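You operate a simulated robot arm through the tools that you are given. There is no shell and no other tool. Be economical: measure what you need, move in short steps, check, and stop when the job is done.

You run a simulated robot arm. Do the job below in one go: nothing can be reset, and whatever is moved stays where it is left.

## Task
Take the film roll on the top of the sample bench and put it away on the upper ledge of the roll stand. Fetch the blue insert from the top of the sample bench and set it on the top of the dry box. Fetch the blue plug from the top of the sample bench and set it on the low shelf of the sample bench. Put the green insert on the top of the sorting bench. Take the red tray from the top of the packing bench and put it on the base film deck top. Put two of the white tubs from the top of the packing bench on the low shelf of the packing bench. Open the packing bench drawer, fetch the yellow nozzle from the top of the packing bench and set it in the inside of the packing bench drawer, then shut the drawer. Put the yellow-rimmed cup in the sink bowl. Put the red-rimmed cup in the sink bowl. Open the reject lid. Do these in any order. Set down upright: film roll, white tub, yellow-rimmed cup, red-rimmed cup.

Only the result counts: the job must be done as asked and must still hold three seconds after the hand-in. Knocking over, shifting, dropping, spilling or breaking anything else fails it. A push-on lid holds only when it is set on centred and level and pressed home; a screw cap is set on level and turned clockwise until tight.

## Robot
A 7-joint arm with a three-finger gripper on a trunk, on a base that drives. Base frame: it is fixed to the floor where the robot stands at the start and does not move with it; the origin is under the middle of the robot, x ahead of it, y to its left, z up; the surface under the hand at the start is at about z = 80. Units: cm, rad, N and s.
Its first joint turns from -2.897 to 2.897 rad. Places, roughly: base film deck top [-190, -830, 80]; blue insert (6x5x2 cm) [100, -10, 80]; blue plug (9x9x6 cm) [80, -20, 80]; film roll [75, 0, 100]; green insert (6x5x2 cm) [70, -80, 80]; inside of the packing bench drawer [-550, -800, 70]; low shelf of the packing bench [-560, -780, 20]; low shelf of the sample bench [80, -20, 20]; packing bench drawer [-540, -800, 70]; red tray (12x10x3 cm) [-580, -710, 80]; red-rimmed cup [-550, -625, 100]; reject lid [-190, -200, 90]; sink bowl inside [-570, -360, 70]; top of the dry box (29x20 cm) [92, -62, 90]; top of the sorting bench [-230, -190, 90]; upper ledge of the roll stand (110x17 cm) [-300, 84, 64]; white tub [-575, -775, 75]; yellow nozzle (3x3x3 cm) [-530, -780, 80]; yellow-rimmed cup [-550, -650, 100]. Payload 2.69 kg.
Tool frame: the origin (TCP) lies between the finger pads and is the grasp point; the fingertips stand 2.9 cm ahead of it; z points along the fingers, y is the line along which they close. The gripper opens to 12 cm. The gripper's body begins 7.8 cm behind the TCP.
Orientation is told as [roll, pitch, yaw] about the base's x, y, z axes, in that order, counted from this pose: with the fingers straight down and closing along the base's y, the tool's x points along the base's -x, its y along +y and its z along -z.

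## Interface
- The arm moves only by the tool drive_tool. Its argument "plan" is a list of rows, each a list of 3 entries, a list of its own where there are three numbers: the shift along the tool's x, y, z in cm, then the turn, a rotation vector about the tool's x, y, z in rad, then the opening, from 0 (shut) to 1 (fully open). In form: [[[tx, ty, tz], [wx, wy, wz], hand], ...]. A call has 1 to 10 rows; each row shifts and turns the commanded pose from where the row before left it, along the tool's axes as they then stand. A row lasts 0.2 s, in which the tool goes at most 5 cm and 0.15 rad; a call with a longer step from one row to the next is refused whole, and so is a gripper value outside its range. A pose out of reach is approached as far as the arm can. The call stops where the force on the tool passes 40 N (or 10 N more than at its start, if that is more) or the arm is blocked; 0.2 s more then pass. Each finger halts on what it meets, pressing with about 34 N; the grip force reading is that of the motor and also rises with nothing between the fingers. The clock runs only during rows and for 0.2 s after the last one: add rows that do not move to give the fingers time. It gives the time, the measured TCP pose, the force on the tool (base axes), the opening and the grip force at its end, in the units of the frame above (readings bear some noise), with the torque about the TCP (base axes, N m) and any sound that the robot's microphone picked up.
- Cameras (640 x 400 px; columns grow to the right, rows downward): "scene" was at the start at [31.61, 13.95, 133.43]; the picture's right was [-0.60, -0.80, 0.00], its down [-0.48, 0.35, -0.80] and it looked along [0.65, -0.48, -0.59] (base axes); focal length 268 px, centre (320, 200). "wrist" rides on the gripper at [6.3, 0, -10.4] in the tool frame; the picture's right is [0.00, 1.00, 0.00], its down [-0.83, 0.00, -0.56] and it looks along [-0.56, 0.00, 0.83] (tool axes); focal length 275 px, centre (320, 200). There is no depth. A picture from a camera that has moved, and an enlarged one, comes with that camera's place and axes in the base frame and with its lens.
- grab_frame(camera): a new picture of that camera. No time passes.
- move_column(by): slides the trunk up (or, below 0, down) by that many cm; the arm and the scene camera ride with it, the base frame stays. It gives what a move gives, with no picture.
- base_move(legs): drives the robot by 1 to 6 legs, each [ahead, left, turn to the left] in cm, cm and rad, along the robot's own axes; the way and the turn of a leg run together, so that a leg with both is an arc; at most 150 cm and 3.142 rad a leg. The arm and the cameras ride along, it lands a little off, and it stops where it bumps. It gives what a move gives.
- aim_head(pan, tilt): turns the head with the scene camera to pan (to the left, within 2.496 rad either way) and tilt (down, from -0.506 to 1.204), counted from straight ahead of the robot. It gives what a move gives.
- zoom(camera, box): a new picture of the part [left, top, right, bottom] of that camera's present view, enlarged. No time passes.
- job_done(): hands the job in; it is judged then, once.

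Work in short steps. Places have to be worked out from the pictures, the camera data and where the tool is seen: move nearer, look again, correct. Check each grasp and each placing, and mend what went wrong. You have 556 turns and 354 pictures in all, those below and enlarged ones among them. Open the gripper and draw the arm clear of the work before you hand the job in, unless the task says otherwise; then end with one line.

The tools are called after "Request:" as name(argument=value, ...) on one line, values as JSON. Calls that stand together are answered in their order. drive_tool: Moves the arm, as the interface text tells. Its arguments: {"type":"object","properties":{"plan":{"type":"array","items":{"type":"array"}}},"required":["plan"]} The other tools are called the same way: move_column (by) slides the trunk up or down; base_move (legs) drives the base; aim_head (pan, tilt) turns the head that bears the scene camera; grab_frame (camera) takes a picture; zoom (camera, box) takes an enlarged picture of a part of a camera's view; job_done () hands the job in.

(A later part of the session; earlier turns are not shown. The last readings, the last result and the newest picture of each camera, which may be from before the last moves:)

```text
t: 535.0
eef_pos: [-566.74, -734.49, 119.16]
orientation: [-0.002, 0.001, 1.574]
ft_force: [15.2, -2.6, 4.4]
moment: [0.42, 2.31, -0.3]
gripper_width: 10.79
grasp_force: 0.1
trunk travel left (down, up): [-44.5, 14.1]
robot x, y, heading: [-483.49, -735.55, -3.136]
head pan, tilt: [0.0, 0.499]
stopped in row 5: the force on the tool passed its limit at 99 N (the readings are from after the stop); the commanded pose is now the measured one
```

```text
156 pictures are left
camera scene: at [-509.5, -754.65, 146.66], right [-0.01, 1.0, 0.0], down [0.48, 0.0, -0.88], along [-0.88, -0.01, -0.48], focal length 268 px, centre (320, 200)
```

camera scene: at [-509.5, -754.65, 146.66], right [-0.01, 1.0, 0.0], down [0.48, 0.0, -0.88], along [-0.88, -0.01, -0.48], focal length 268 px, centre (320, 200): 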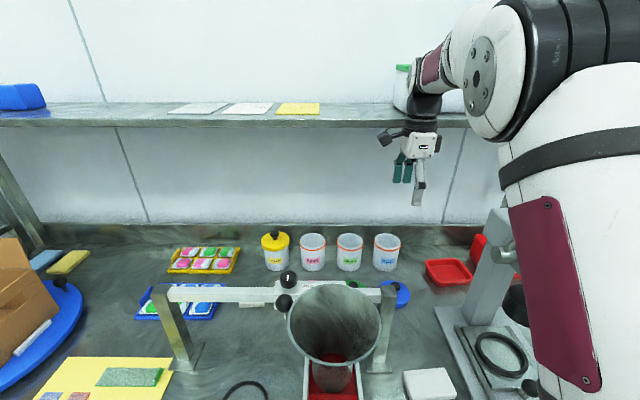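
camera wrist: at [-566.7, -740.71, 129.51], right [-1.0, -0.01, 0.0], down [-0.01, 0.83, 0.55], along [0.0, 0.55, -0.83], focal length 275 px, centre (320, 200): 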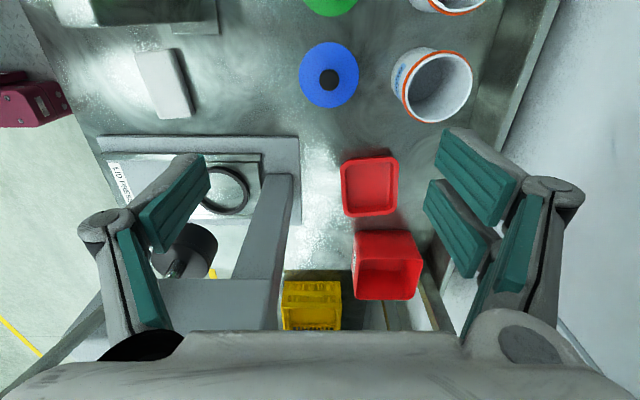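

Something on the wrist touched the shelf edge or the box on it. Back away toward the robot and inspect.

Request:
drive_tool(plan=[[[0, -2, 0], [0, 0, 0], 0.9], [[0, -3, 0], [0, 0, 0], 0.9], [[0, -3, 0], [0, 0, 0], 0.9], [[0, 0, 0], [0, 0, 0], 0.9]])

Request:
aim_head(pan=-0.2, tilt=0.2)

Request:
grab_frame(camera="scene")

```text
t: 536.0
eef_pos: [-558.91, -734.39, 119.0]
orientation: [-0.005, 0.002, 1.576]
ft_force: [-0.2, 0.2, -0.4]
moment: [0.01, -0.04, -0.04]
gripper_width: 10.8
grasp_force: 0.1
trunk travel left (down, up): [-44.5, 14.1]
robot x, y, heading: [-483.52, -735.45, -3.131]
head pan, tilt: [0.0, 0.499]
```

```text
t: 536.8
eef_pos: [-559.01, -734.35, 118.98]
orientation: [-0.005, 0.002, 1.574]
ft_force: [-0.4, -0.2, -0.2]
moment: [0.02, 0.01, -0.02]
gripper_width: 10.79
grasp_force: 0.1
trunk travel left (down, up): [-44.5, 14.1]
robot x, y, heading: [-483.55, -735.8, -3.124]
head pan, tilt: [-0.201, 0.201]
```

```text
155 pictures are left
camera scene: at [-509.69, -752.78, 149.39], right [0.19, 0.98, 0.0], down [0.2, -0.04, -0.98], along [-0.96, 0.19, -0.2], focal length 268 px, centre (320, 200)
```

scene: 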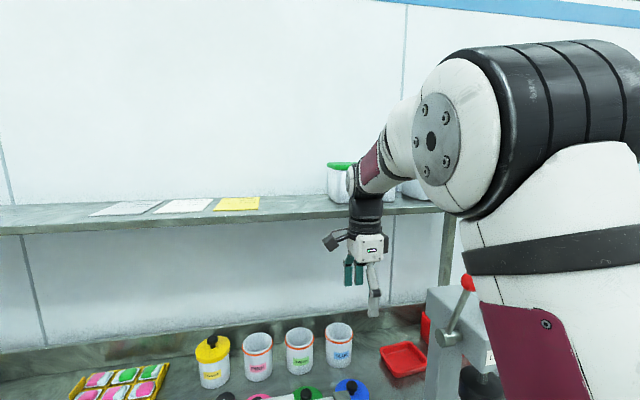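

I back the base off to see the boxes on the shelf properly.

Request:
base_move(legs=[[-40, 0, 0]])

Request:
aim_head(pan=-0.1, tilt=0.3)

Request:
zoom(camera="scene", box=[220, 80, 540, 280])

```text
t: 539.3
eef_pos: [-519.02, -734.23, 118.96]
orientation: [-0.004, 0.003, 1.583]
ft_force: [0.1, 0.1, -0.3]
moment: [0.02, -0.02, 0.01]
gripper_width: 10.78
grasp_force: 0.0
trunk travel left (down, up): [-44.5, 14.1]
robot x, y, heading: [-443.15, -735.13, -3.129]
head pan, tilt: [-0.201, 0.201]
```

```text
t: 540.0
eef_pos: [-518.96, -734.36, 118.97]
orientation: [-0.006, 0.001, 1.583]
ft_force: [0.1, -0.4, 0.5]
moment: [-0.01, -0.03, 0.01]
gripper_width: 10.78
grasp_force: 0.0
trunk travel left (down, up): [-44.5, 14.1]
robot x, y, heading: [-443.18, -735.17, -3.124]
head pan, tilt: [-0.099, 0.3]
```

```text
2.00 times, centred on (380, 180) of scene
camera zoom: at [-469.68, -753.36, 148.47], right [0.08, 1.0, 0.0], down [0.29, -0.02, -0.96], along [-0.95, 0.08, -0.3], focal length 537 px, centre (200, 240)
```

zoom: 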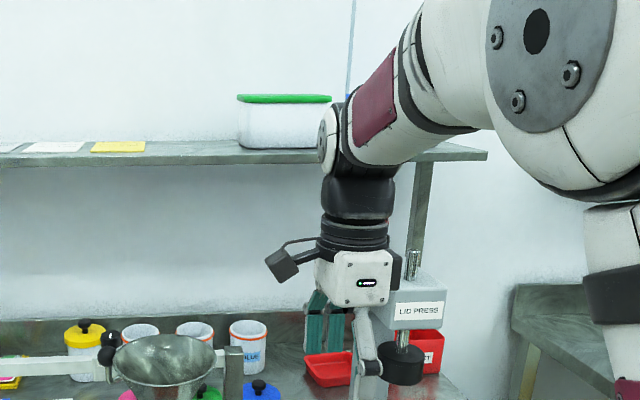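

I check whether the green-lidded box on the shelf was moved; shift the base right so the arm does not hide the pair of boxes.

Request:
base_move(legs=[[-10, -55, 0]])

Request:
aim_head(pan=0.15, tilt=0.25)

Request:
grab_frame(camera="scene")

Request:
zoom(camera="scene", box=[200, 100, 400, 225])

```text
t: 543.2
eef_pos: [-509.76, -679.54, 118.92]
orientation: [-0.006, 0.001, 1.584]
ft_force: [-0.2, -0.1, 0.4]
moment: [-0.01, -0.01, 0.01]
gripper_width: 10.81
grasp_force: 0.0
trunk travel left (down, up): [-44.5, 14.1]
robot x, y, heading: [-434.36, -679.89, -3.122]
head pan, tilt: [-0.099, 0.3]
```

```text
t: 544.0
eef_pos: [-509.8, -679.59, 118.91]
orientation: [-0.006, 0.002, 1.584]
ft_force: [-0.2, 0.2, 0.2]
moment: [-0.03, 0.01, -0.02]
gripper_width: 10.81
grasp_force: 0.1
trunk travel left (down, up): [-44.5, 14.1]
robot x, y, heading: [-434.24, -679.91, -3.122]
head pan, tilt: [0.15, 0.25]
```

```text
153 pictures are left
camera scene: at [-460.42, -700.76, 148.94], right [-0.17, 0.99, 0.0], down [0.24, 0.04, -0.97], along [-0.96, -0.16, -0.25], focal length 268 px, centre (320, 200)
```

scene: 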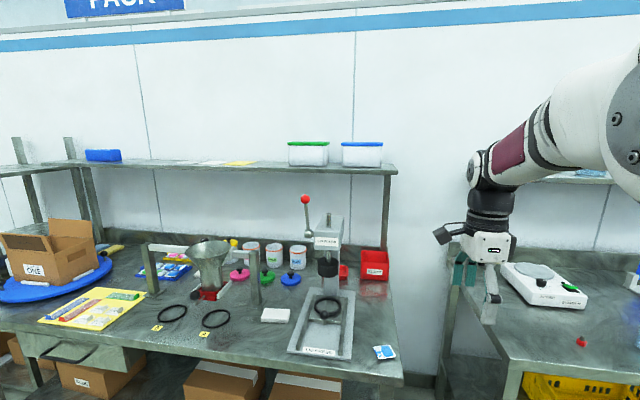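

```text
3.20 times, centred on (300, 162) of scene
camera zoom: at [-460.42, -700.76, 148.94], right [-0.17, 0.99, 0.0], down [0.24, 0.04, -0.97], along [-0.96, -0.16, -0.25], focal length 859 px, centre (384, 320)
```

zoom: 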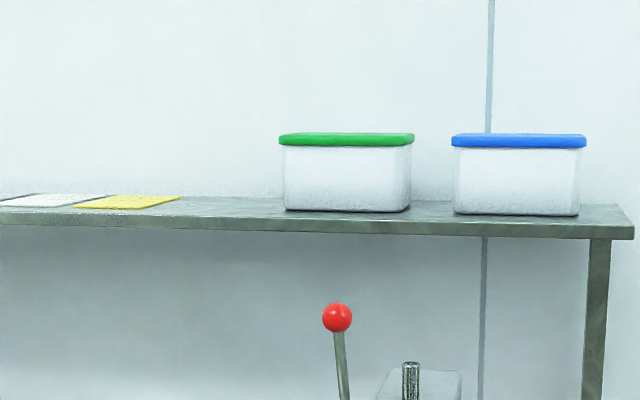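

The boxes and the press lever are unmoved (positions match earlier views); the hand had touched the fixed shelf edge at x≈-574. I return and descend farther forward (x≈-558) before going in under the shelf.

Request:
base_move(legs=[[0, 55, -0.015], [50, 0, 0]])

Request:
aim_head(pan=0, tilt=0.5)

Request:
grab_frame(camera="wrist")

Request:
grab_frame(camera="scene")

```text
t: 549.7
eef_pos: [-559.44, -732.82, 118.99]
orientation: [-0.007, 0.002, 1.562]
ft_force: [0.4, -0.8, -0.5]
moment: [0.0, 0.0, 0.02]
gripper_width: 10.81
grasp_force: 0.2
trunk travel left (down, up): [-44.5, 14.1]
robot x, y, heading: [-484.28, -735.08, 3.139]
head pan, tilt: [0.15, 0.25]
```

```text
t: 550.5
eef_pos: [-559.51, -732.9, 119.02]
orientation: [-0.006, 0.002, 1.562]
ft_force: [0.2, 0.0, -0.5]
moment: [-0.01, 0.05, -0.02]
gripper_width: 10.8
grasp_force: 0.1
trunk travel left (down, up): [-44.5, 14.1]
robot x, y, heading: [-484.04, -735.19, 3.14]
head pan, tilt: [0.0, 0.499]
```

```text
151 pictures are left
camera wrist: at [-559.55, -739.11, 129.36], right [-1.0, 0.0, 0.0], down [0.0, 0.83, 0.55], along [0.01, 0.55, -0.83], focal length 275 px, centre (320, 200)
```

wrist: 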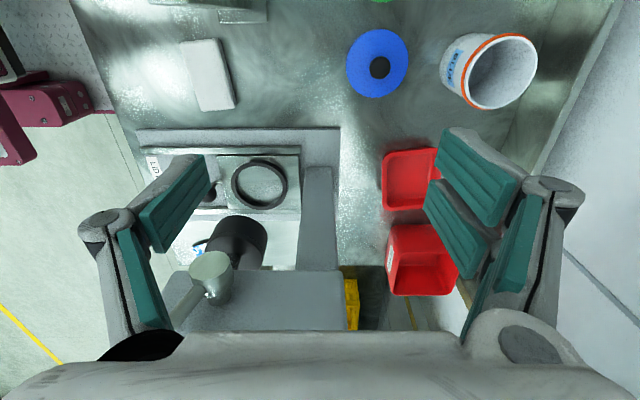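

```text
150 pictures are left
camera scene: at [-510.47, -753.77, 146.63], right [0.0, 1.0, 0.0], down [0.48, 0.0, -0.88], along [-0.88, 0.0, -0.48], focal length 268 px, centre (320, 200)
```

scene: 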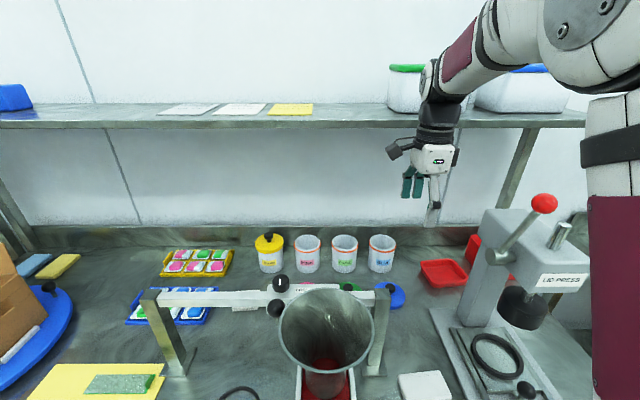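

Descend to z≈98 here.

Request:
drive_tool(plan=[[[0.7, 0, 3], [0, 0, 0], 0.9], [[0, 0, 4], [0, 0, 0], 0.9], [[0, 0, 4], [0, 0, 0], 0.9], [[0, 0, 4], [0, 0, 0], 0.9], [[0, 0, 4], [0, 0, 0], 0.9], [[0, 0, 2], [0, 0, 0], 0.9], [[0, 0, 0], [0, 0, 0], 0.9]])

Request:
grab_frame(camera="wrist")

Request:
grab_frame(camera="scene")

```text
t: 552.1
eef_pos: [-559.34, -733.79, 97.87]
orientation: [-0.003, 0.001, 1.562]
ft_force: [0.1, 0.9, 0.4]
moment: [0.0, 0.01, 0.02]
gripper_width: 10.79
grasp_force: 0.1
trunk travel left (down, up): [-44.5, 14.1]
robot x, y, heading: [-484.34, -735.02, 3.136]
head pan, tilt: [0.0, 0.499]
```

```text
149 pictures are left
camera wrist: at [-559.43, -739.97, 108.33], right [-1.0, 0.0, 0.0], down [0.0, 0.83, 0.55], along [0.01, 0.55, -0.83], focal length 275 px, centre (320, 200)
```

wrist: 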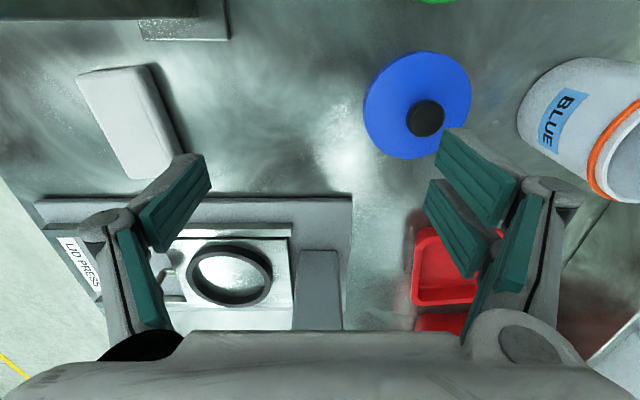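

```text
148 pictures are left
camera scene: at [-510.46, -753.77, 146.63], right [0.0, 1.0, 0.0], down [0.48, 0.0, -0.88], along [-0.88, 0.0, -0.48], focal length 268 px, centre (320, 200)
```

scene: 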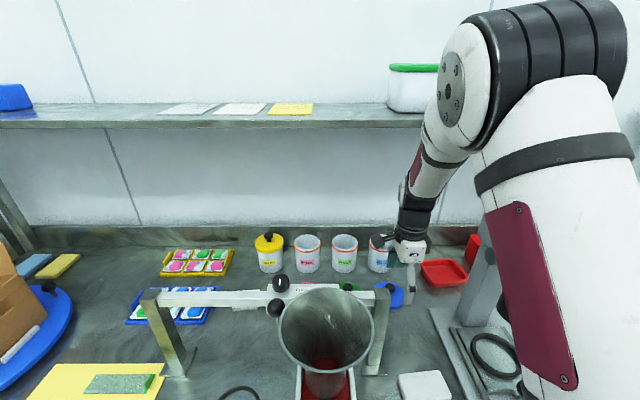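

Request:
drive_tool(plan=[[[0, 4, 0], [0, 0, 0], 0.9], [[0, 4, 0], [0, 0, 0], 0.9], [[0, 4, 0], [0, 0, 0], 0.9], [[0, 3, 0], [0, 0, 0], 0.9], [[0, 0, 0], [0, 0, 0], 0.9]])

Request:
grab_frame(camera="wrist")

Request:
grab_frame(camera="scene")

```text
t: 553.3
eef_pos: [-574.69, -733.49, 97.94]
orientation: [-0.005, 0.002, 1.562]
ft_force: [-0.1, 0.3, -0.4]
moment: [0.0, 0.01, -0.01]
gripper_width: 10.83
grasp_force: 0.0
trunk travel left (down, up): [-44.5, 14.1]
robot x, y, heading: [-483.96, -734.79, 3.134]
head pan, tilt: [0.0, 0.499]
```

```text
147 pictures are left
camera wrist: at [-574.6, -739.84, 108.37], right [-1.0, 0.0, 0.0], down [0.0, 0.83, 0.55], along [0.01, 0.55, -0.83], focal length 275 px, centre (320, 200)
```

wrist: 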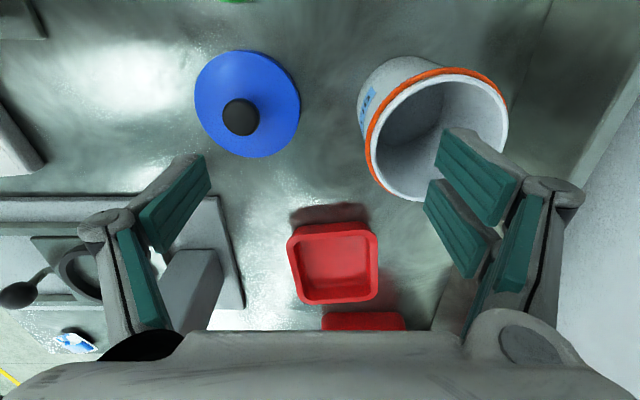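

```text
146 pictures are left
camera scene: at [-510.46, -753.77, 146.63], right [0.0, 1.0, 0.0], down [0.48, 0.0, -0.88], along [-0.88, 0.0, -0.48], focal length 268 px, centre (320, 200)
```

scene: 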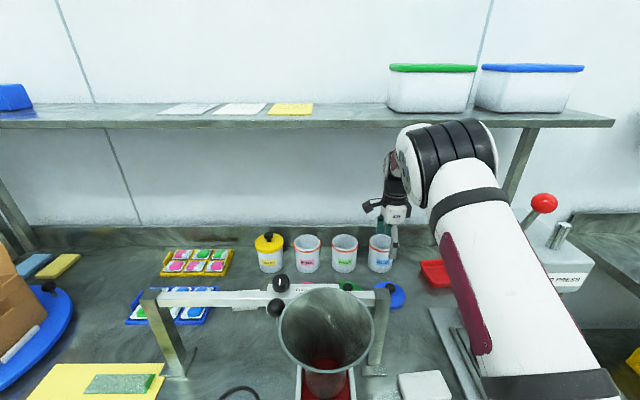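

Rim centre at (-582.2,-733.5,91.4). Move the remaining 7.5 cm and check the reach.

Request:
drive_tool(plan=[[[0, 3.8, 0], [0, 0, 0], 0.9], [[0, 3.7, 0], [0, 0, 0], 0.9], [[0, 0, 0], [0, 0, 0], 0.9]])

Request:
grab_frame(camera="wrist")

```text
t: 554.1
eef_pos: [-582.03, -733.4, 97.83]
orientation: [-0.006, 0.002, 1.559]
ft_force: [0.7, -0.2, -0.1]
moment: [0.01, 0.0, -0.02]
gripper_width: 10.78
grasp_force: 0.1
trunk travel left (down, up): [-44.5, 14.1]
robot x, y, heading: [-484.17, -735.16, 3.136]
head pan, tilt: [0.0, 0.499]
```

```text
145 pictures are left
camera wrist: at [-582.16, -739.67, 108.25], right [-1.0, 0.01, -0.01], down [0.0, 0.83, 0.55], along [0.01, 0.55, -0.83], focal length 275 px, centre (320, 200)
```

wrist: 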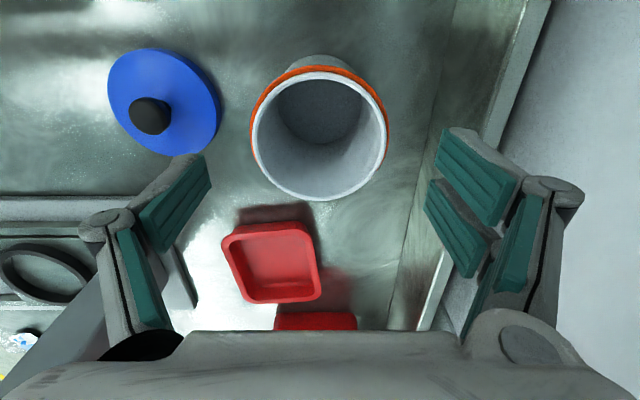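

Aligned. Descend to z≈87.5 and grip.

Request:
drive_tool(plan=[[[0, 0.1, 4], [0, 0, 0], 0.9], [[0, 0, 4], [0, 0, 0], 0.9], [[0, 0, 2.3], [0, 0, 0], 0.9], [[0, 0, 0], [0, 0, 0], 0.9]])

Request:
drive_tool(plan=[[[0, 0, 0], [0, 0, 0], 0.8], [[0, 0, 0], [0, 0, 0], 0.65], [[0, 0, 0], [0, 0, 0], 0.5], [[0, 0, 0], [0, 0, 0], 0.5]])

Request:
grab_frame(camera="wrist")

```text
t: 555.1
eef_pos: [-582.09, -733.36, 87.61]
orientation: [-0.005, 0.0, 1.562]
ft_force: [-0.6, -0.9, 0.0]
moment: [-0.01, 0.0, 0.0]
gripper_width: 10.81
grasp_force: 0.1
trunk travel left (down, up): [-44.5, 14.1]
robot x, y, heading: [-484.14, -734.91, 3.137]
head pan, tilt: [0.0, 0.499]
```

```text
t: 556.1
eef_pos: [-581.91, -733.4, 87.66]
orientation: [-0.003, 0.003, 1.563]
ft_force: [0.3, -0.1, 3.7]
moment: [0.01, -0.08, -0.04]
gripper_width: 8.34
grasp_force: 34.0
trunk travel left (down, up): [-44.5, 14.1]
robot x, y, heading: [-484.11, -734.84, 3.138]
head pan, tilt: [0.0, 0.499]
```

```text
144 pictures are left
camera wrist: at [-582.05, -739.71, 98.02], right [-1.0, 0.0, 0.0], down [0.0, 0.83, 0.55], along [0.01, 0.55, -0.83], focal length 275 px, centre (320, 200)
```

wrist: 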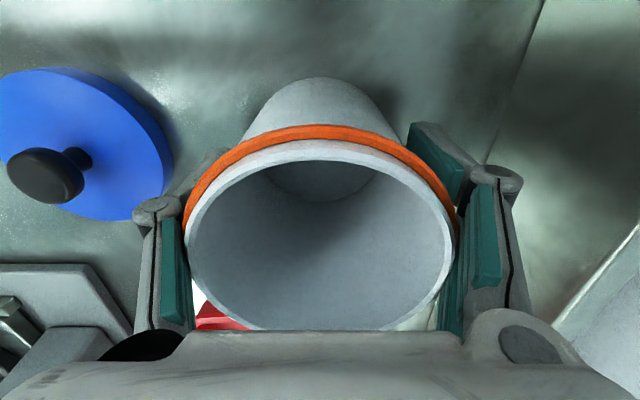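

Gripped (8.3 cm). Lift 6.5 cm, draw forward to x≈-559, then raise.

Request:
drive_tool(plan=[[[0, 0, -1], [0, 0, 0], 0.5], [[0, 0, -2.5], [0, 0, 0], 0.5], [[0, 0, -3], [0, 0, 0], 0.5], [[0, -3.8, 0], [0, 0, 0], 0.5], [[0, -3.8, 0], [0, 0, 0], 0.5], [[0, -3.8, 0], [0, 0, 0], 0.5], [[0, -3.8, 0], [0, 0, 0], 0.5], [[0, -3.8, 0], [0, 0, 0], 0.5], [[0, -3.8, 0], [0, 0, 0], 0.5], [[0, 0, 0], [0, 0, 0], 0.5]])

Request:
drive_tool(plan=[[[0, 0, -4], [0, 0, 0], 0.5], [[0, 0, -4], [0, 0, 0], 0.5], [[0, 0, -4], [0, 0, 0], 0.5], [[0, 0, -4], [0, 0, 0], 0.5], [[0, 0, -4], [0, 0, 0], 0.5], [[0, 0, -4], [0, 0, 0], 0.5], [[0, 0, -4], [0, 0, 0], 0.5], [[0, 0, -3], [0, 0, 0], 0.5], [[0, 0, 0], [0, 0, 0], 0.5]])

Request:
grab_frame(camera="scene")

Request:
grab_frame(camera="wrist")

```text
t: 558.3
eef_pos: [-559.38, -733.55, 94.09]
orientation: [-0.005, 0.001, 1.561]
ft_force: [0.8, 0.2, -0.1]
moment: [-0.01, 0.0, 0.01]
gripper_width: 8.3
grasp_force: 33.8
trunk travel left (down, up): [-44.5, 14.1]
robot x, y, heading: [-484.28, -734.72, 3.14]
head pan, tilt: [0.0, 0.499]
```

```text
t: 560.3
eef_pos: [-559.5, -733.55, 125.0]
orientation: [-0.007, 0.001, 1.563]
ft_force: [0.9, -0.2, -0.6]
moment: [0.06, 0.0, -0.04]
gripper_width: 8.28
grasp_force: 34.1
trunk travel left (down, up): [-44.5, 14.1]
robot x, y, heading: [-483.9, -734.7, 3.138]
head pan, tilt: [0.0, 0.499]
```

```text
143 pictures are left
camera scene: at [-510.47, -753.77, 146.62], right [0.0, 1.0, 0.0], down [0.48, 0.0, -0.88], along [-0.88, 0.0, -0.48], focal length 268 px, centre (320, 200)
```

scene: 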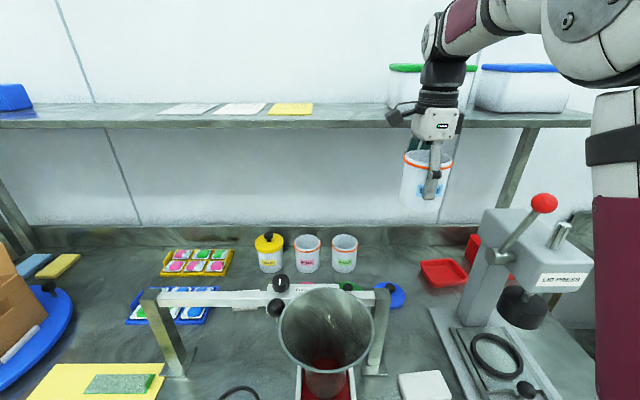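

```text
142 pictures are left
camera wrist: at [-559.48, -739.83, 135.53], right [-1.0, 0.0, 0.0], down [0.0, 0.83, 0.55], along [0.01, 0.55, -0.83], focal length 275 px, centre (320, 200)
```

wrist: 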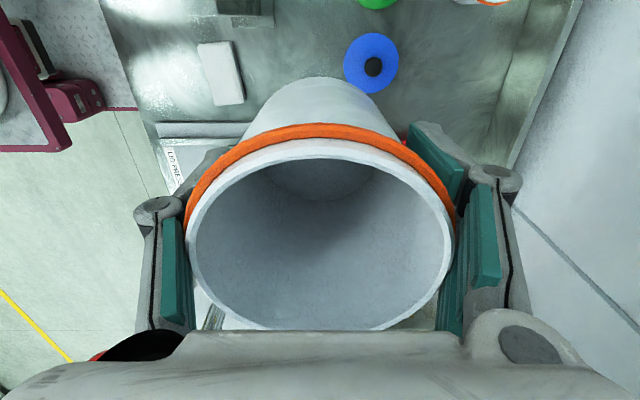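

Tub free of the fixture. I'll try placing it directly with a vertical hand on the front strip of the low shelf: back off, then lower trunk and arm in free space.

Request:
base_move(legs=[[-65, 0, 0]])

Request:
move_column(by=-44)

Request:
drive_tool(plan=[[[0, 1, 4], [0, 0, 0], 0.5], [[0, 1, 4], [0, 0, 0], 0.5], [[0, 1, 4], [0, 0, 0], 0.5], [[0, 1, 4], [0, 0, 0], 0.5], [[0, 1, 4], [0, 0, 0], 0.5], [[0, 1, 4], [0, 0, 0], 0.5], [[0, 1, 4], [0, 0, 0], 0.5], [[0, 1, 4], [0, 0, 0], 0.5], [[0, 0, 0], [0, 0, 0], 0.5]])

Request:
grab_frame(camera="scene")

Request:
grab_frame(camera="wrist")

```text
t: 563.8
eef_pos: [-495.54, -733.66, 125.15]
orientation: [-0.005, 0.001, 1.561]
ft_force: [0.3, -1.0, -0.1]
moment: [0.05, -0.02, 0.03]
gripper_width: 8.27
grasp_force: 33.5
trunk travel left (down, up): [-44.5, 14.1]
robot x, y, heading: [-420.12, -735.26, 3.139]
head pan, tilt: [0.0, 0.499]
```

```text
refused: -44 is not a number from -40 to 40
```

```text
t: 565.8
eef_pos: [-503.4, -733.56, 92.99]
orientation: [-0.004, 0.001, 1.559]
ft_force: [0.8, 0.2, -0.8]
moment: [0.0, -0.02, 0.03]
gripper_width: 8.26
grasp_force: 33.6
trunk travel left (down, up): [-44.5, 14.1]
robot x, y, heading: [-419.98, -735.23, 3.13]
head pan, tilt: [0.0, 0.499]
```

```text
141 pictures are left
camera scene: at [-446.62, -753.98, 146.63], right [0.0, 1.0, 0.0], down [0.48, 0.0, -0.88], along [-0.88, 0.0, -0.48], focal length 268 px, centre (320, 200)
```

scene: 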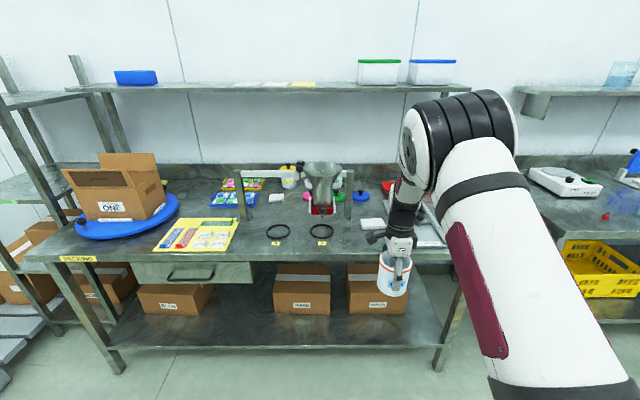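

```text
140 pictures are left
camera wrist: at [-503.46, -739.78, 103.35], right [-1.0, 0.01, 0.0], down [0.0, 0.83, 0.55], along [0.01, 0.55, -0.83], focal length 275 px, centre (320, 200)
```

wrist: 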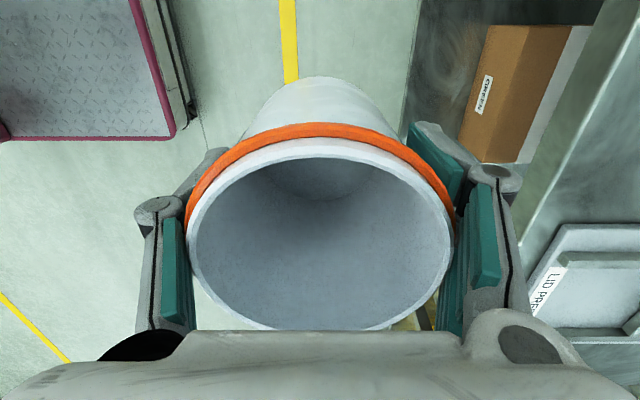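

Request:
move_column(by=-40)

Request:
drive_tool(plan=[[[0, 1, 4], [0, 0, 0], 0.5], [[0, 1, 4], [0, 0, 0], 0.5], [[0, 1, 4], [0, 0, 0], 0.5], [[0, 1, 4], [0, 0, 0], 0.5], [[0, 1, 4], [0, 0, 0], 0.5], [[0, 0, 0], [0, 0, 0], 0.5]])

Request:
grab_frame(camera="scene")

Request:
grab_frame(camera="wrist")

```text
t: 569.6
eef_pos: [-503.24, -733.61, 53.1]
orientation: [-0.005, 0.001, 1.562]
ft_force: [0.2, 0.7, 0.2]
moment: [-0.01, -0.03, -0.03]
gripper_width: 8.28
grasp_force: 34.2
trunk travel left (down, up): [-4.5, 54.1]
robot x, y, heading: [-419.95, -735.43, 3.139]
head pan, tilt: [0.0, 0.499]
```

```text
t: 571.0
eef_pos: [-508.15, -733.68, 32.96]
orientation: [-0.005, 0.001, 1.561]
ft_force: [-1.1, 0.0, 0.2]
moment: [0.0, 0.0, 0.0]
gripper_width: 8.28
grasp_force: 34.0
trunk travel left (down, up): [-4.5, 54.1]
robot x, y, heading: [-420.18, -735.45, 3.132]
head pan, tilt: [0.0, 0.499]
```

```text
139 pictures are left
camera scene: at [-459.24, -753.91, 106.62], right [0.01, 1.0, 0.0], down [0.48, 0.0, -0.88], along [-0.88, 0.0, -0.48], focal length 268 px, centre (320, 200)
```

scene: 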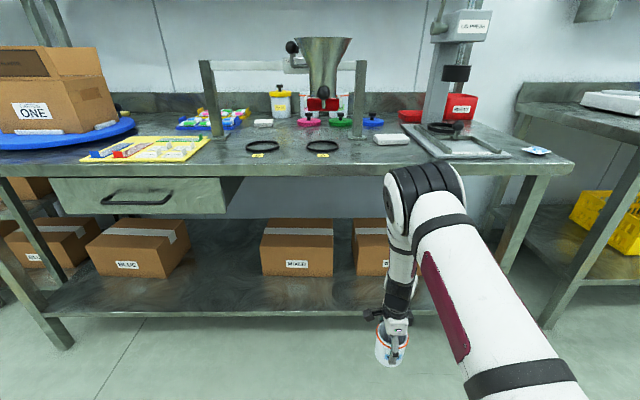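

```text
138 pictures are left
camera wrist: at [-508.3, -739.91, 43.26], right [-1.0, 0.01, 0.0], down [0.0, 0.83, 0.55], along [0.01, 0.55, -0.83], focal length 275 px, centre (320, 200)
```

wrist: 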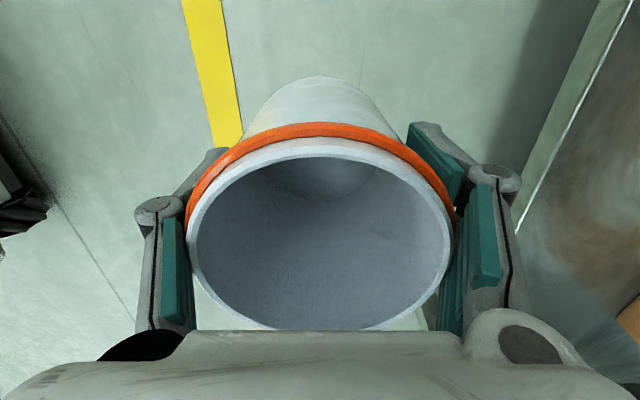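

The elbow sits right above the hand here and would hit the bench edge. Try extending the arm farther from the robot to see the elbow drop back.

Request:
drive_tool(plan=[[[0, 4, 0], [0, 0, 0], 0.5], [[0, 4, 0], [0, 0, 0], 0.5], [[0, 4, 0], [0, 0, 0], 0.5], [[0, 0, 0], [0, 0, 0], 0.5]])

Request:
grab_frame(camera="scene")

```text
t: 572.0
eef_pos: [-520.34, -733.4, 32.69]
orientation: [-0.005, 0.001, 1.56]
ft_force: [-1.1, -0.4, -0.6]
moment: [-0.01, 0.01, 0.02]
gripper_width: 8.23
grasp_force: 34.4
trunk travel left (down, up): [-4.5, 54.1]
robot x, y, heading: [-420.35, -735.22, 3.134]
head pan, tilt: [0.0, 0.499]
```

```text
137 pictures are left
camera scene: at [-459.24, -753.92, 106.61], right [0.0, 1.0, 0.0], down [0.48, 0.0, -0.88], along [-0.88, 0.0, -0.48], focal length 268 px, centre (320, 200)
```

scene: 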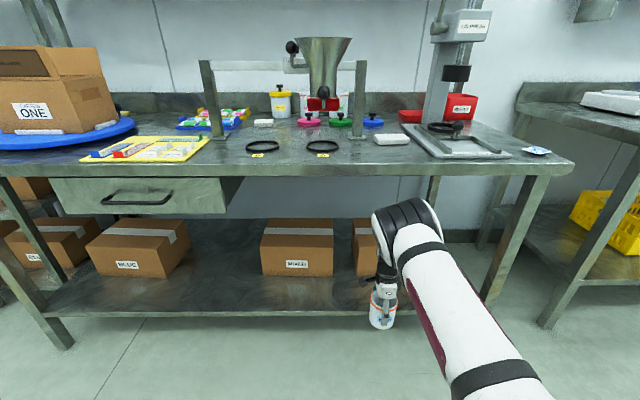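

The elbow dropped below the bench top. Lower the trunk fully and extend a bit more.

Request:
move_column(by=-4.4)

Request:
drive_tool(plan=[[[0, 3, 0], [0, 0, 0], 0.5], [[0, 3, 0], [0, 0, 0], 0.5], [[0, 0, 0], [0, 0, 0], 0.5]])

Request:
grab_frame(camera="scene")

Request:
grab_frame(camera="wrist")

```text
t: 572.9
eef_pos: [-520.24, -733.58, 28.57]
orientation: [-0.004, 0.002, 1.558]
ft_force: [0.5, 0.6, -0.2]
moment: [-0.02, -0.01, -0.01]
gripper_width: 8.28
grasp_force: 33.9
trunk travel left (down, up): [-0.1, 58.5]
robot x, y, heading: [-420.0, -735.05, 3.135]
head pan, tilt: [0.0, 0.499]
```

```text
t: 573.7
eef_pos: [-526.12, -733.46, 28.39]
orientation: [-0.005, 0.002, 1.56]
ft_force: [0.2, 0.8, -0.6]
moment: [0.0, 0.01, -0.02]
gripper_width: 8.28
grasp_force: 33.4
trunk travel left (down, up): [-0.1, 58.5]
robot x, y, heading: [-420.11, -735.13, 3.135]
head pan, tilt: [0.0, 0.499]
```

```text
136 pictures are left
camera scene: at [-458.92, -753.92, 102.31], right [0.0, 1.0, 0.0], down [0.48, 0.0, -0.88], along [-0.88, 0.0, -0.48], focal length 268 px, centre (320, 200)
```

scene: 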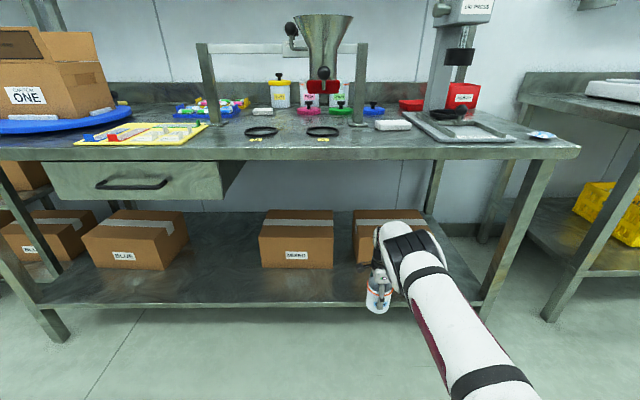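

```text
135 pictures are left
camera wrist: at [-526.25, -739.75, 38.87], right [-1.0, 0.01, -0.01], down [0.0, 0.83, 0.55], along [0.01, 0.55, -0.83], focal length 275 px, centre (320, 200)
```

wrist: 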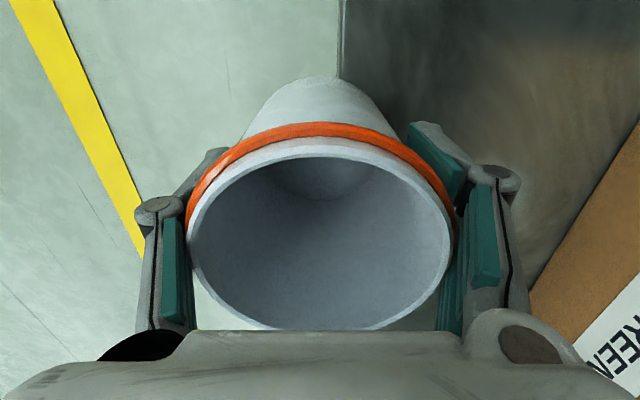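

Now the elbow is low enough. Drive ahead 9 cm to bring the tub over the shelf strip.

Request:
base_move(legs=[[9.5, 0, 0]])

Request:
grab_frame(camera="wrist")

Request:
grab_frame(camera="scene")

```text
t: 574.8
eef_pos: [-535.51, -733.69, 28.59]
orientation: [-0.005, 0.002, 1.561]
ft_force: [-1.1, 0.4, -1.3]
moment: [0.03, -0.03, -0.03]
gripper_width: 8.24
grasp_force: 33.8
trunk travel left (down, up): [-0.1, 58.5]
robot x, y, heading: [-429.79, -735.35, 3.138]
head pan, tilt: [0.0, 0.499]
```

```text
134 pictures are left
camera wrist: at [-535.63, -739.87, 38.87], right [-1.0, 0.0, 0.0], down [0.0, 0.83, 0.55], along [0.01, 0.55, -0.83], focal length 275 px, centre (320, 200)
```

wrist: 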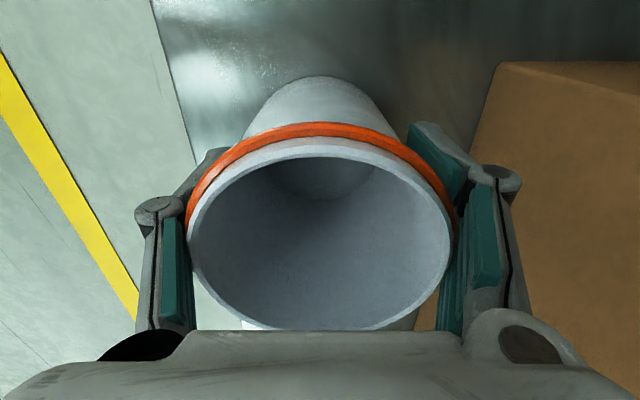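

```text
133 pictures are left
camera scene: at [-468.29, -753.93, 102.31], right [0.0, 1.0, 0.0], down [0.48, 0.0, -0.88], along [-0.88, 0.0, -0.48], focal length 268 px, centre (320, 200)
```

scene: 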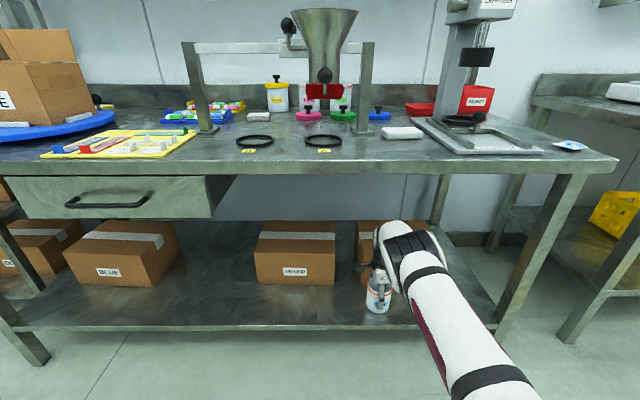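

Clear of the box behind (front at x≈-547.5). Lower to contact.

Request:
drive_tool(plan=[[[0, 0, 1], [0, 0, 0], 0.5], [[0, 0, 0.8], [0, 0, 0], 0.5], [[0, 0, 0.5], [0, 0, 0], 0.5], [[0, 0, 0.4], [0, 0, 0], 0.5], [[0, 0, 0.3], [0, 0, 0], 0.5], [[0, 0, 0.3], [0, 0, 0], 0.5], [[0, 0, 0], [0, 0, 0], 0.5]])

```text
t: 575.3
eef_pos: [-535.95, -733.56, 28.23]
orientation: [0.004, 0.001, 1.562]
ft_force: [1.5, 0.3, 13.2]
moment: [0.17, -0.3, -0.02]
gripper_width: 8.27
grasp_force: 34.2
trunk travel left (down, up): [-0.1, 58.5]
robot x, y, heading: [-429.59, -735.16, 3.135]
head pan, tilt: [0.0, 0.499]
stopped in row 2: the force on the tool passed its limit at 45 N (the readings are from after the stop); the commanded pose is now the measured one
```

Contact at z=28.2. Check the picture before releasing.

Request:
grab_frame(camera="wrist")

Request:
zoom(camera="scene", box=[300, 200, 480, 340])

```text
132 pictures are left
camera wrist: at [-535.93, -739.85, 38.66], right [-1.0, 0.0, 0.0], down [0.0, 0.83, 0.55], along [0.0, 0.55, -0.83], focal length 275 px, centre (320, 200)
```

wrist: 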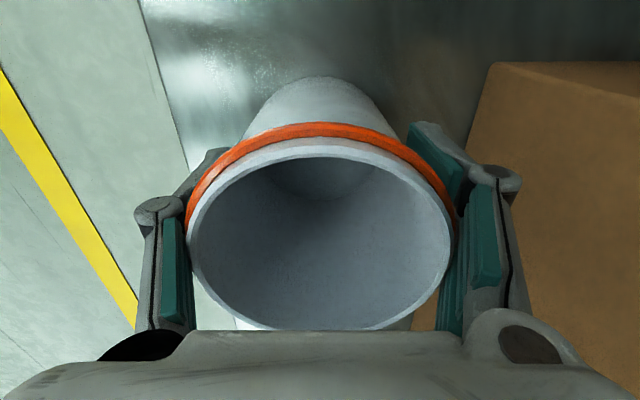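

```text
2.86 times, centred on (390, 270) of scene
camera zoom: at [-468.23, -753.93, 102.33], right [0.0, 1.0, 0.0], down [0.48, 0.0, -0.88], along [-0.88, 0.0, -0.48], focal length 767 px, centre (120, 0)
```

zoom: 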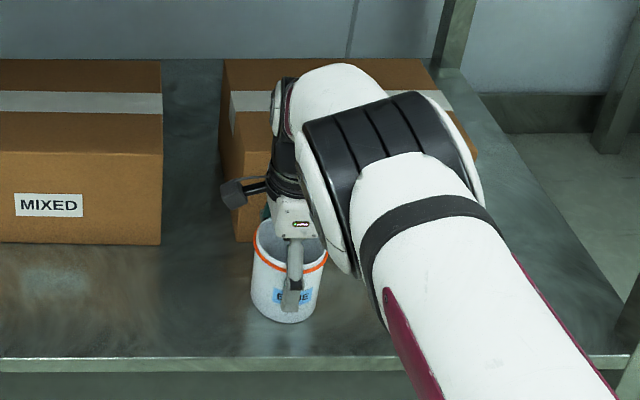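

Tub stands on the shelf. Open, lift 9 cm and check.

Request:
drive_tool(plan=[[[0, 0, -0.15], [0, 0, 0], 0.6], [[0, 0, 0], [0, 0, 0], 0.8], [[0, 0, 0], [0, 0, 0], 0.85], [[0, 0, -1.5], [0, 0, 0], 0.85], [[0, 0, -2.5], [0, 0, 0], 0.85], [[0, 0, -2.5], [0, 0, 0], 0.85], [[0, 0, -2.5], [0, 0, 0], 0.85], [[0, 0, 0], [0, 0, 0], 0.85]])

Request:
grab_frame(camera="wrist")

Request:
grab_frame(camera="scene")

```text
t: 577.1
eef_pos: [-535.77, -733.4, 37.36]
orientation: [0.0, 0.002, 1.563]
ft_force: [0.0, 0.0, 0.0]
moment: [0.02, -0.01, 0.01]
gripper_width: 10.21
grasp_force: 0.1
trunk travel left (down, up): [-0.1, 58.5]
robot x, y, heading: [-429.89, -734.99, 3.134]
head pan, tilt: [0.0, 0.499]
```

```text
130 pictures are left
camera wrist: at [-535.78, -739.71, 47.69], right [-1.0, 0.0, 0.0], down [0.0, 0.83, 0.55], along [0.0, 0.55, -0.83], focal length 275 px, centre (320, 200)
```

wrist: 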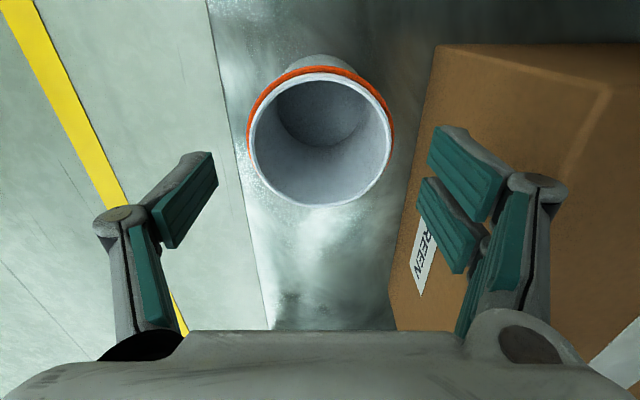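

```text
129 pictures are left
camera scene: at [-468.28, -753.93, 102.31], right [0.0, 1.0, 0.0], down [0.48, 0.0, -0.88], along [-0.88, 0.0, -0.48], focal length 268 px, centre (320, 200)
```

scene: 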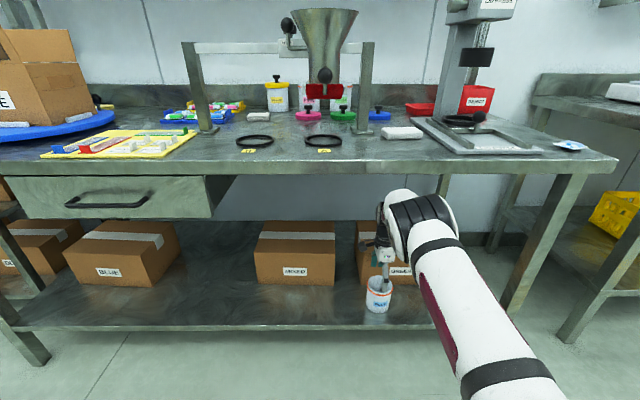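

BLUE tub stands upright on the low shelf. Back out and bring the arm up for the GREEN tub.

Request:
base_move(legs=[[-36, 0, 0]])

Request:
move_column(by=40)

Request:
drive_tool(plan=[[[0, -3, -3.5], [0, 0, 0], 0.8], [[0, -3, -3.5], [0, 0, 0], 0.8], [[0, -3, -3.5], [0, 0, 0], 0.8], [[0, -3, -3.5], [0, 0, 0], 0.8], [[0, -3, -3.5], [0, 0, 0], 0.8], [[0, -3, -3.5], [0, 0, 0], 0.8], [[0, -3, -3.5], [0, 0, 0], 0.8], [[0, -3, -3.5], [0, 0, 0], 0.8], [[0, -3, -3.5], [0, 0, 0], 0.8], [[0, 0, -3.5], [0, 0, 0], 0.8]])

Request:
move_column(by=7)

Request:
grab_frame(camera="scene")

```text
t: 579.4
eef_pos: [-500.21, -733.43, 37.26]
orientation: [0.001, 0.002, 1.563]
ft_force: [0.3, 0.8, -0.6]
moment: [-0.02, -0.01, -0.01]
gripper_width: 10.19
grasp_force: 0.2
trunk travel left (down, up): [-0.1, 58.5]
robot x, y, heading: [-393.95, -735.5, 3.139]
head pan, tilt: [0.0, 0.499]
```

```text
t: 583.2
eef_pos: [-494.63, -733.52, 77.18]
orientation: [0.001, 0.001, 1.561]
ft_force: [1.1, -0.9, 0.3]
moment: [-0.04, 0.02, 0.0]
gripper_width: 10.2
grasp_force: 0.1
trunk travel left (down, up): [-40.1, 18.5]
robot x, y, heading: [-394.03, -735.13, 3.136]
head pan, tilt: [0.0, 0.499]
```

```text
t: 585.4
eef_pos: [-467.89, -733.74, 112.04]
orientation: [0.001, 0.003, 1.562]
ft_force: [-0.6, 0.0, -1.0]
moment: [0.03, -0.09, 0.01]
gripper_width: 9.6
grasp_force: 0.0
trunk travel left (down, up): [-40.1, 18.5]
robot x, y, heading: [-393.87, -735.51, 3.137]
head pan, tilt: [0.0, 0.499]
```

```text
t: 586.5
eef_pos: [-467.71, -733.8, 119.27]
orientation: [0.0, 0.001, 1.562]
ft_force: [0.5, 0.1, -0.1]
moment: [0.02, -0.02, 0.0]
gripper_width: 9.63
grasp_force: 0.1
trunk travel left (down, up): [-47.1, 11.5]
robot x, y, heading: [-394.16, -735.22, 3.135]
head pan, tilt: [0.0, 0.499]
```

```text
128 pictures are left
camera scene: at [-418.31, -754.11, 149.24], right [0.0, 1.0, 0.0], down [0.48, 0.0, -0.88], along [-0.88, 0.0, -0.48], focal length 268 px, centre (320, 200)
```

scene: 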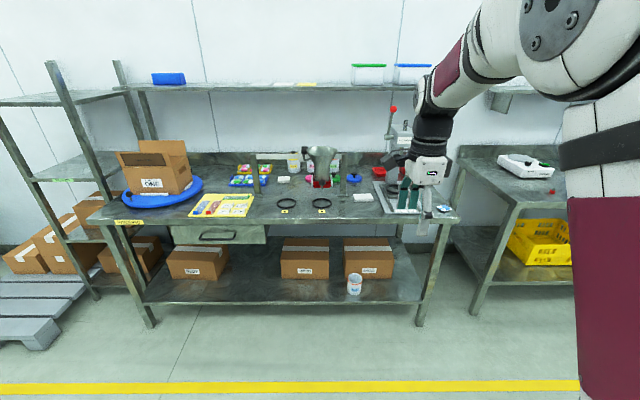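

Drive to the GREEN tub position (ahead 89, left 11.5).

Request:
base_move(legs=[[40, 11.5, 0], [49, 0, 0]])

Request:
grab_frame(camera="wrist")

Request:
grab_frame(camera="scene")

```text
t: 591.5
eef_pos: [-556.58, -745.03, 119.1]
orientation: [-0.001, 0.003, 1.56]
ft_force: [-0.3, -0.7, -0.5]
moment: [0.03, 0.03, 0.0]
gripper_width: 9.6
grasp_force: 0.1
trunk travel left (down, up): [-47.1, 11.5]
robot x, y, heading: [-482.42, -746.7, 3.135]
head pan, tilt: [0.0, 0.499]
```

```text
127 pictures are left
camera wrist: at [-556.51, -751.32, 129.61], right [-1.0, 0.01, 0.0], down [0.01, 0.83, 0.55], along [0.0, 0.55, -0.83], focal length 275 px, centre (320, 200)
```

wrist: 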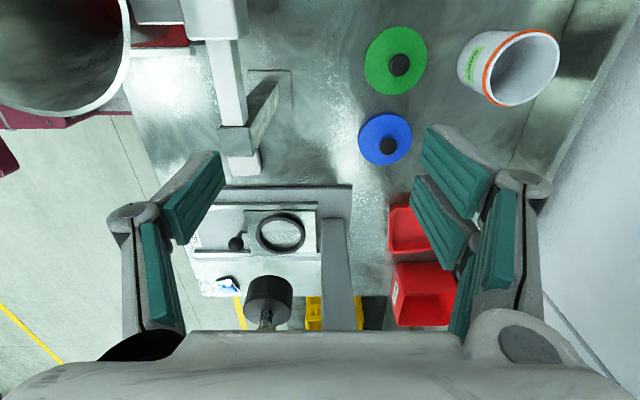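

```text
126 pictures are left
camera scene: at [-507.13, -765.57, 149.25], right [0.01, 1.0, 0.0], down [0.48, 0.0, -0.88], along [-0.88, 0.01, -0.48], focal length 268 px, centre (320, 200)
```

scene: 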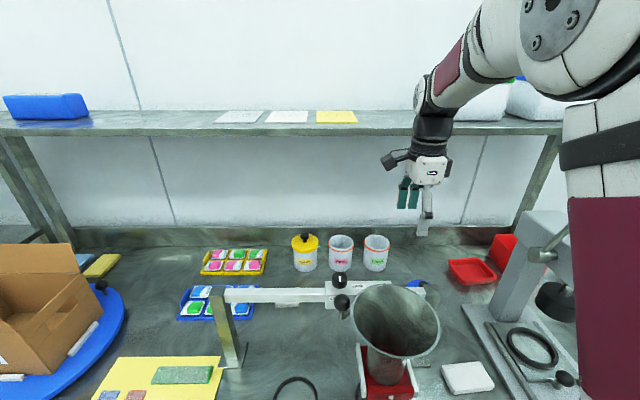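

Shift to x≈-562 and descend to z≈98.

Request:
drive_tool(plan=[[[0.8, 2.7, 0], [0, 0, 0], 0.8], [[0, 2.7, 1], [0, 0, 0], 0.8], [[0, 0, 4], [0, 0, 0], 0.8], [[0, 0, 4], [0, 0, 0], 0.8], [[0, 0, 4], [0, 0, 0], 0.8], [[0, 0, 4], [0, 0, 0], 0.8], [[0, 0, 4], [0, 0, 0], 0.8], [[0, 0, 0], [0, 0, 0], 0.8]])

Request:
grab_frame(camera="wrist")

```text
t: 593.4
eef_pos: [-561.93, -745.89, 98.09]
orientation: [0.002, 0.003, 1.561]
ft_force: [-0.5, 0.3, 0.3]
moment: [-0.01, 0.02, 0.01]
gripper_width: 9.6
grasp_force: 0.1
trunk travel left (down, up): [-47.1, 11.5]
robot x, y, heading: [-482.86, -746.91, 3.133]
head pan, tilt: [0.0, 0.499]
```

```text
125 pictures are left
camera wrist: at [-562.0, -752.23, 108.46], right [-1.0, 0.01, 0.0], down [0.01, 0.83, 0.55], along [0.0, 0.55, -0.83], focal length 275 px, centre (320, 200)
```

wrist: 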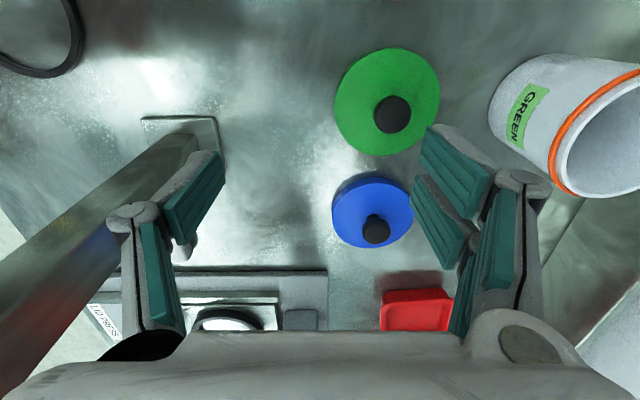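

Clear. Move in 20.3 cm over the GREEN tub.

Request:
drive_tool(plan=[[[0, 4.1, 0], [0, 0, 0], 0.85], [[0, 4.1, 0], [0, 0, 0], 0.85], [[0, 4.1, 0], [0, 0, 0], 0.85], [[0, 4.1, 0], [0, 0, 0], 0.85], [[0, 3.9, 0], [0, 0, 0], 0.85], [[0, 0, 0], [0, 0, 0], 0.85]])

Request:
grab_frame(camera="wrist")

```text
t: 594.8
eef_pos: [-579.34, -745.6, 98.12]
orientation: [0.0, 0.002, 1.56]
ft_force: [0.3, -0.1, 0.0]
moment: [0.0, -0.02, 0.01]
gripper_width: 10.21
grasp_force: 0.1
out of reach, approached as far as the arm can: row 5
trunk travel left (down, up): [-47.1, 11.5]
robot x, y, heading: [-483.17, -746.79, 3.137]
head pan, tilt: [0.0, 0.499]
```

```text
124 pictures are left
camera wrist: at [-579.33, -751.82, 108.52], right [-1.0, 0.01, 0.0], down [0.01, 0.83, 0.55], along [0.0, 0.55, -0.83], focal length 275 px, centre (320, 200)
```

wrist: 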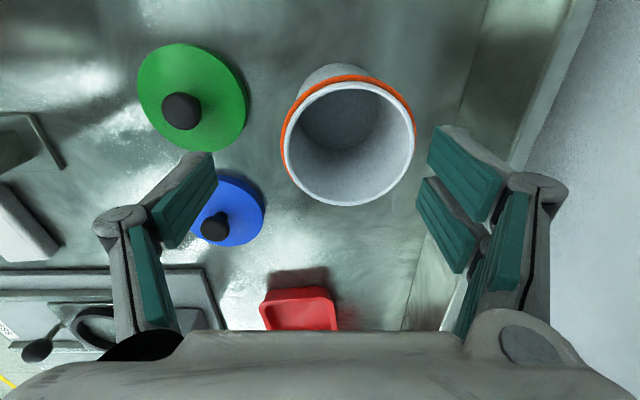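

Slightly out of reach; drive the base ahead 2.3 cm.

Request:
base_move(legs=[[2.3, 0, 0]])

Request:
grab_frame(camera="wrist")

```text
t: 595.5
eef_pos: [-581.56, -745.57, 98.02]
orientation: [-0.001, 0.001, 1.562]
ft_force: [0.2, 1.2, 0.5]
moment: [-0.02, 0.0, -0.01]
gripper_width: 10.23
grasp_force: 0.2
trunk travel left (down, up): [-47.1, 11.5]
robot x, y, heading: [-485.35, -746.84, 3.131]
head pan, tilt: [0.0, 0.499]
```

```text
123 pictures are left
camera wrist: at [-581.69, -751.83, 108.5], right [-1.0, 0.01, 0.0], down [0.01, 0.83, 0.55], along [0.0, 0.55, -0.83], focal length 275 px, centre (320, 200)
```

wrist: 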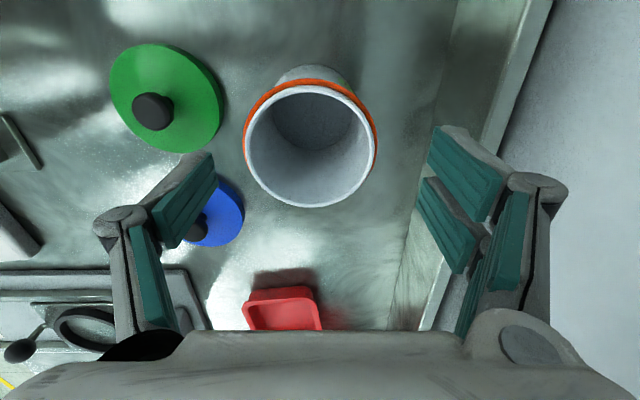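

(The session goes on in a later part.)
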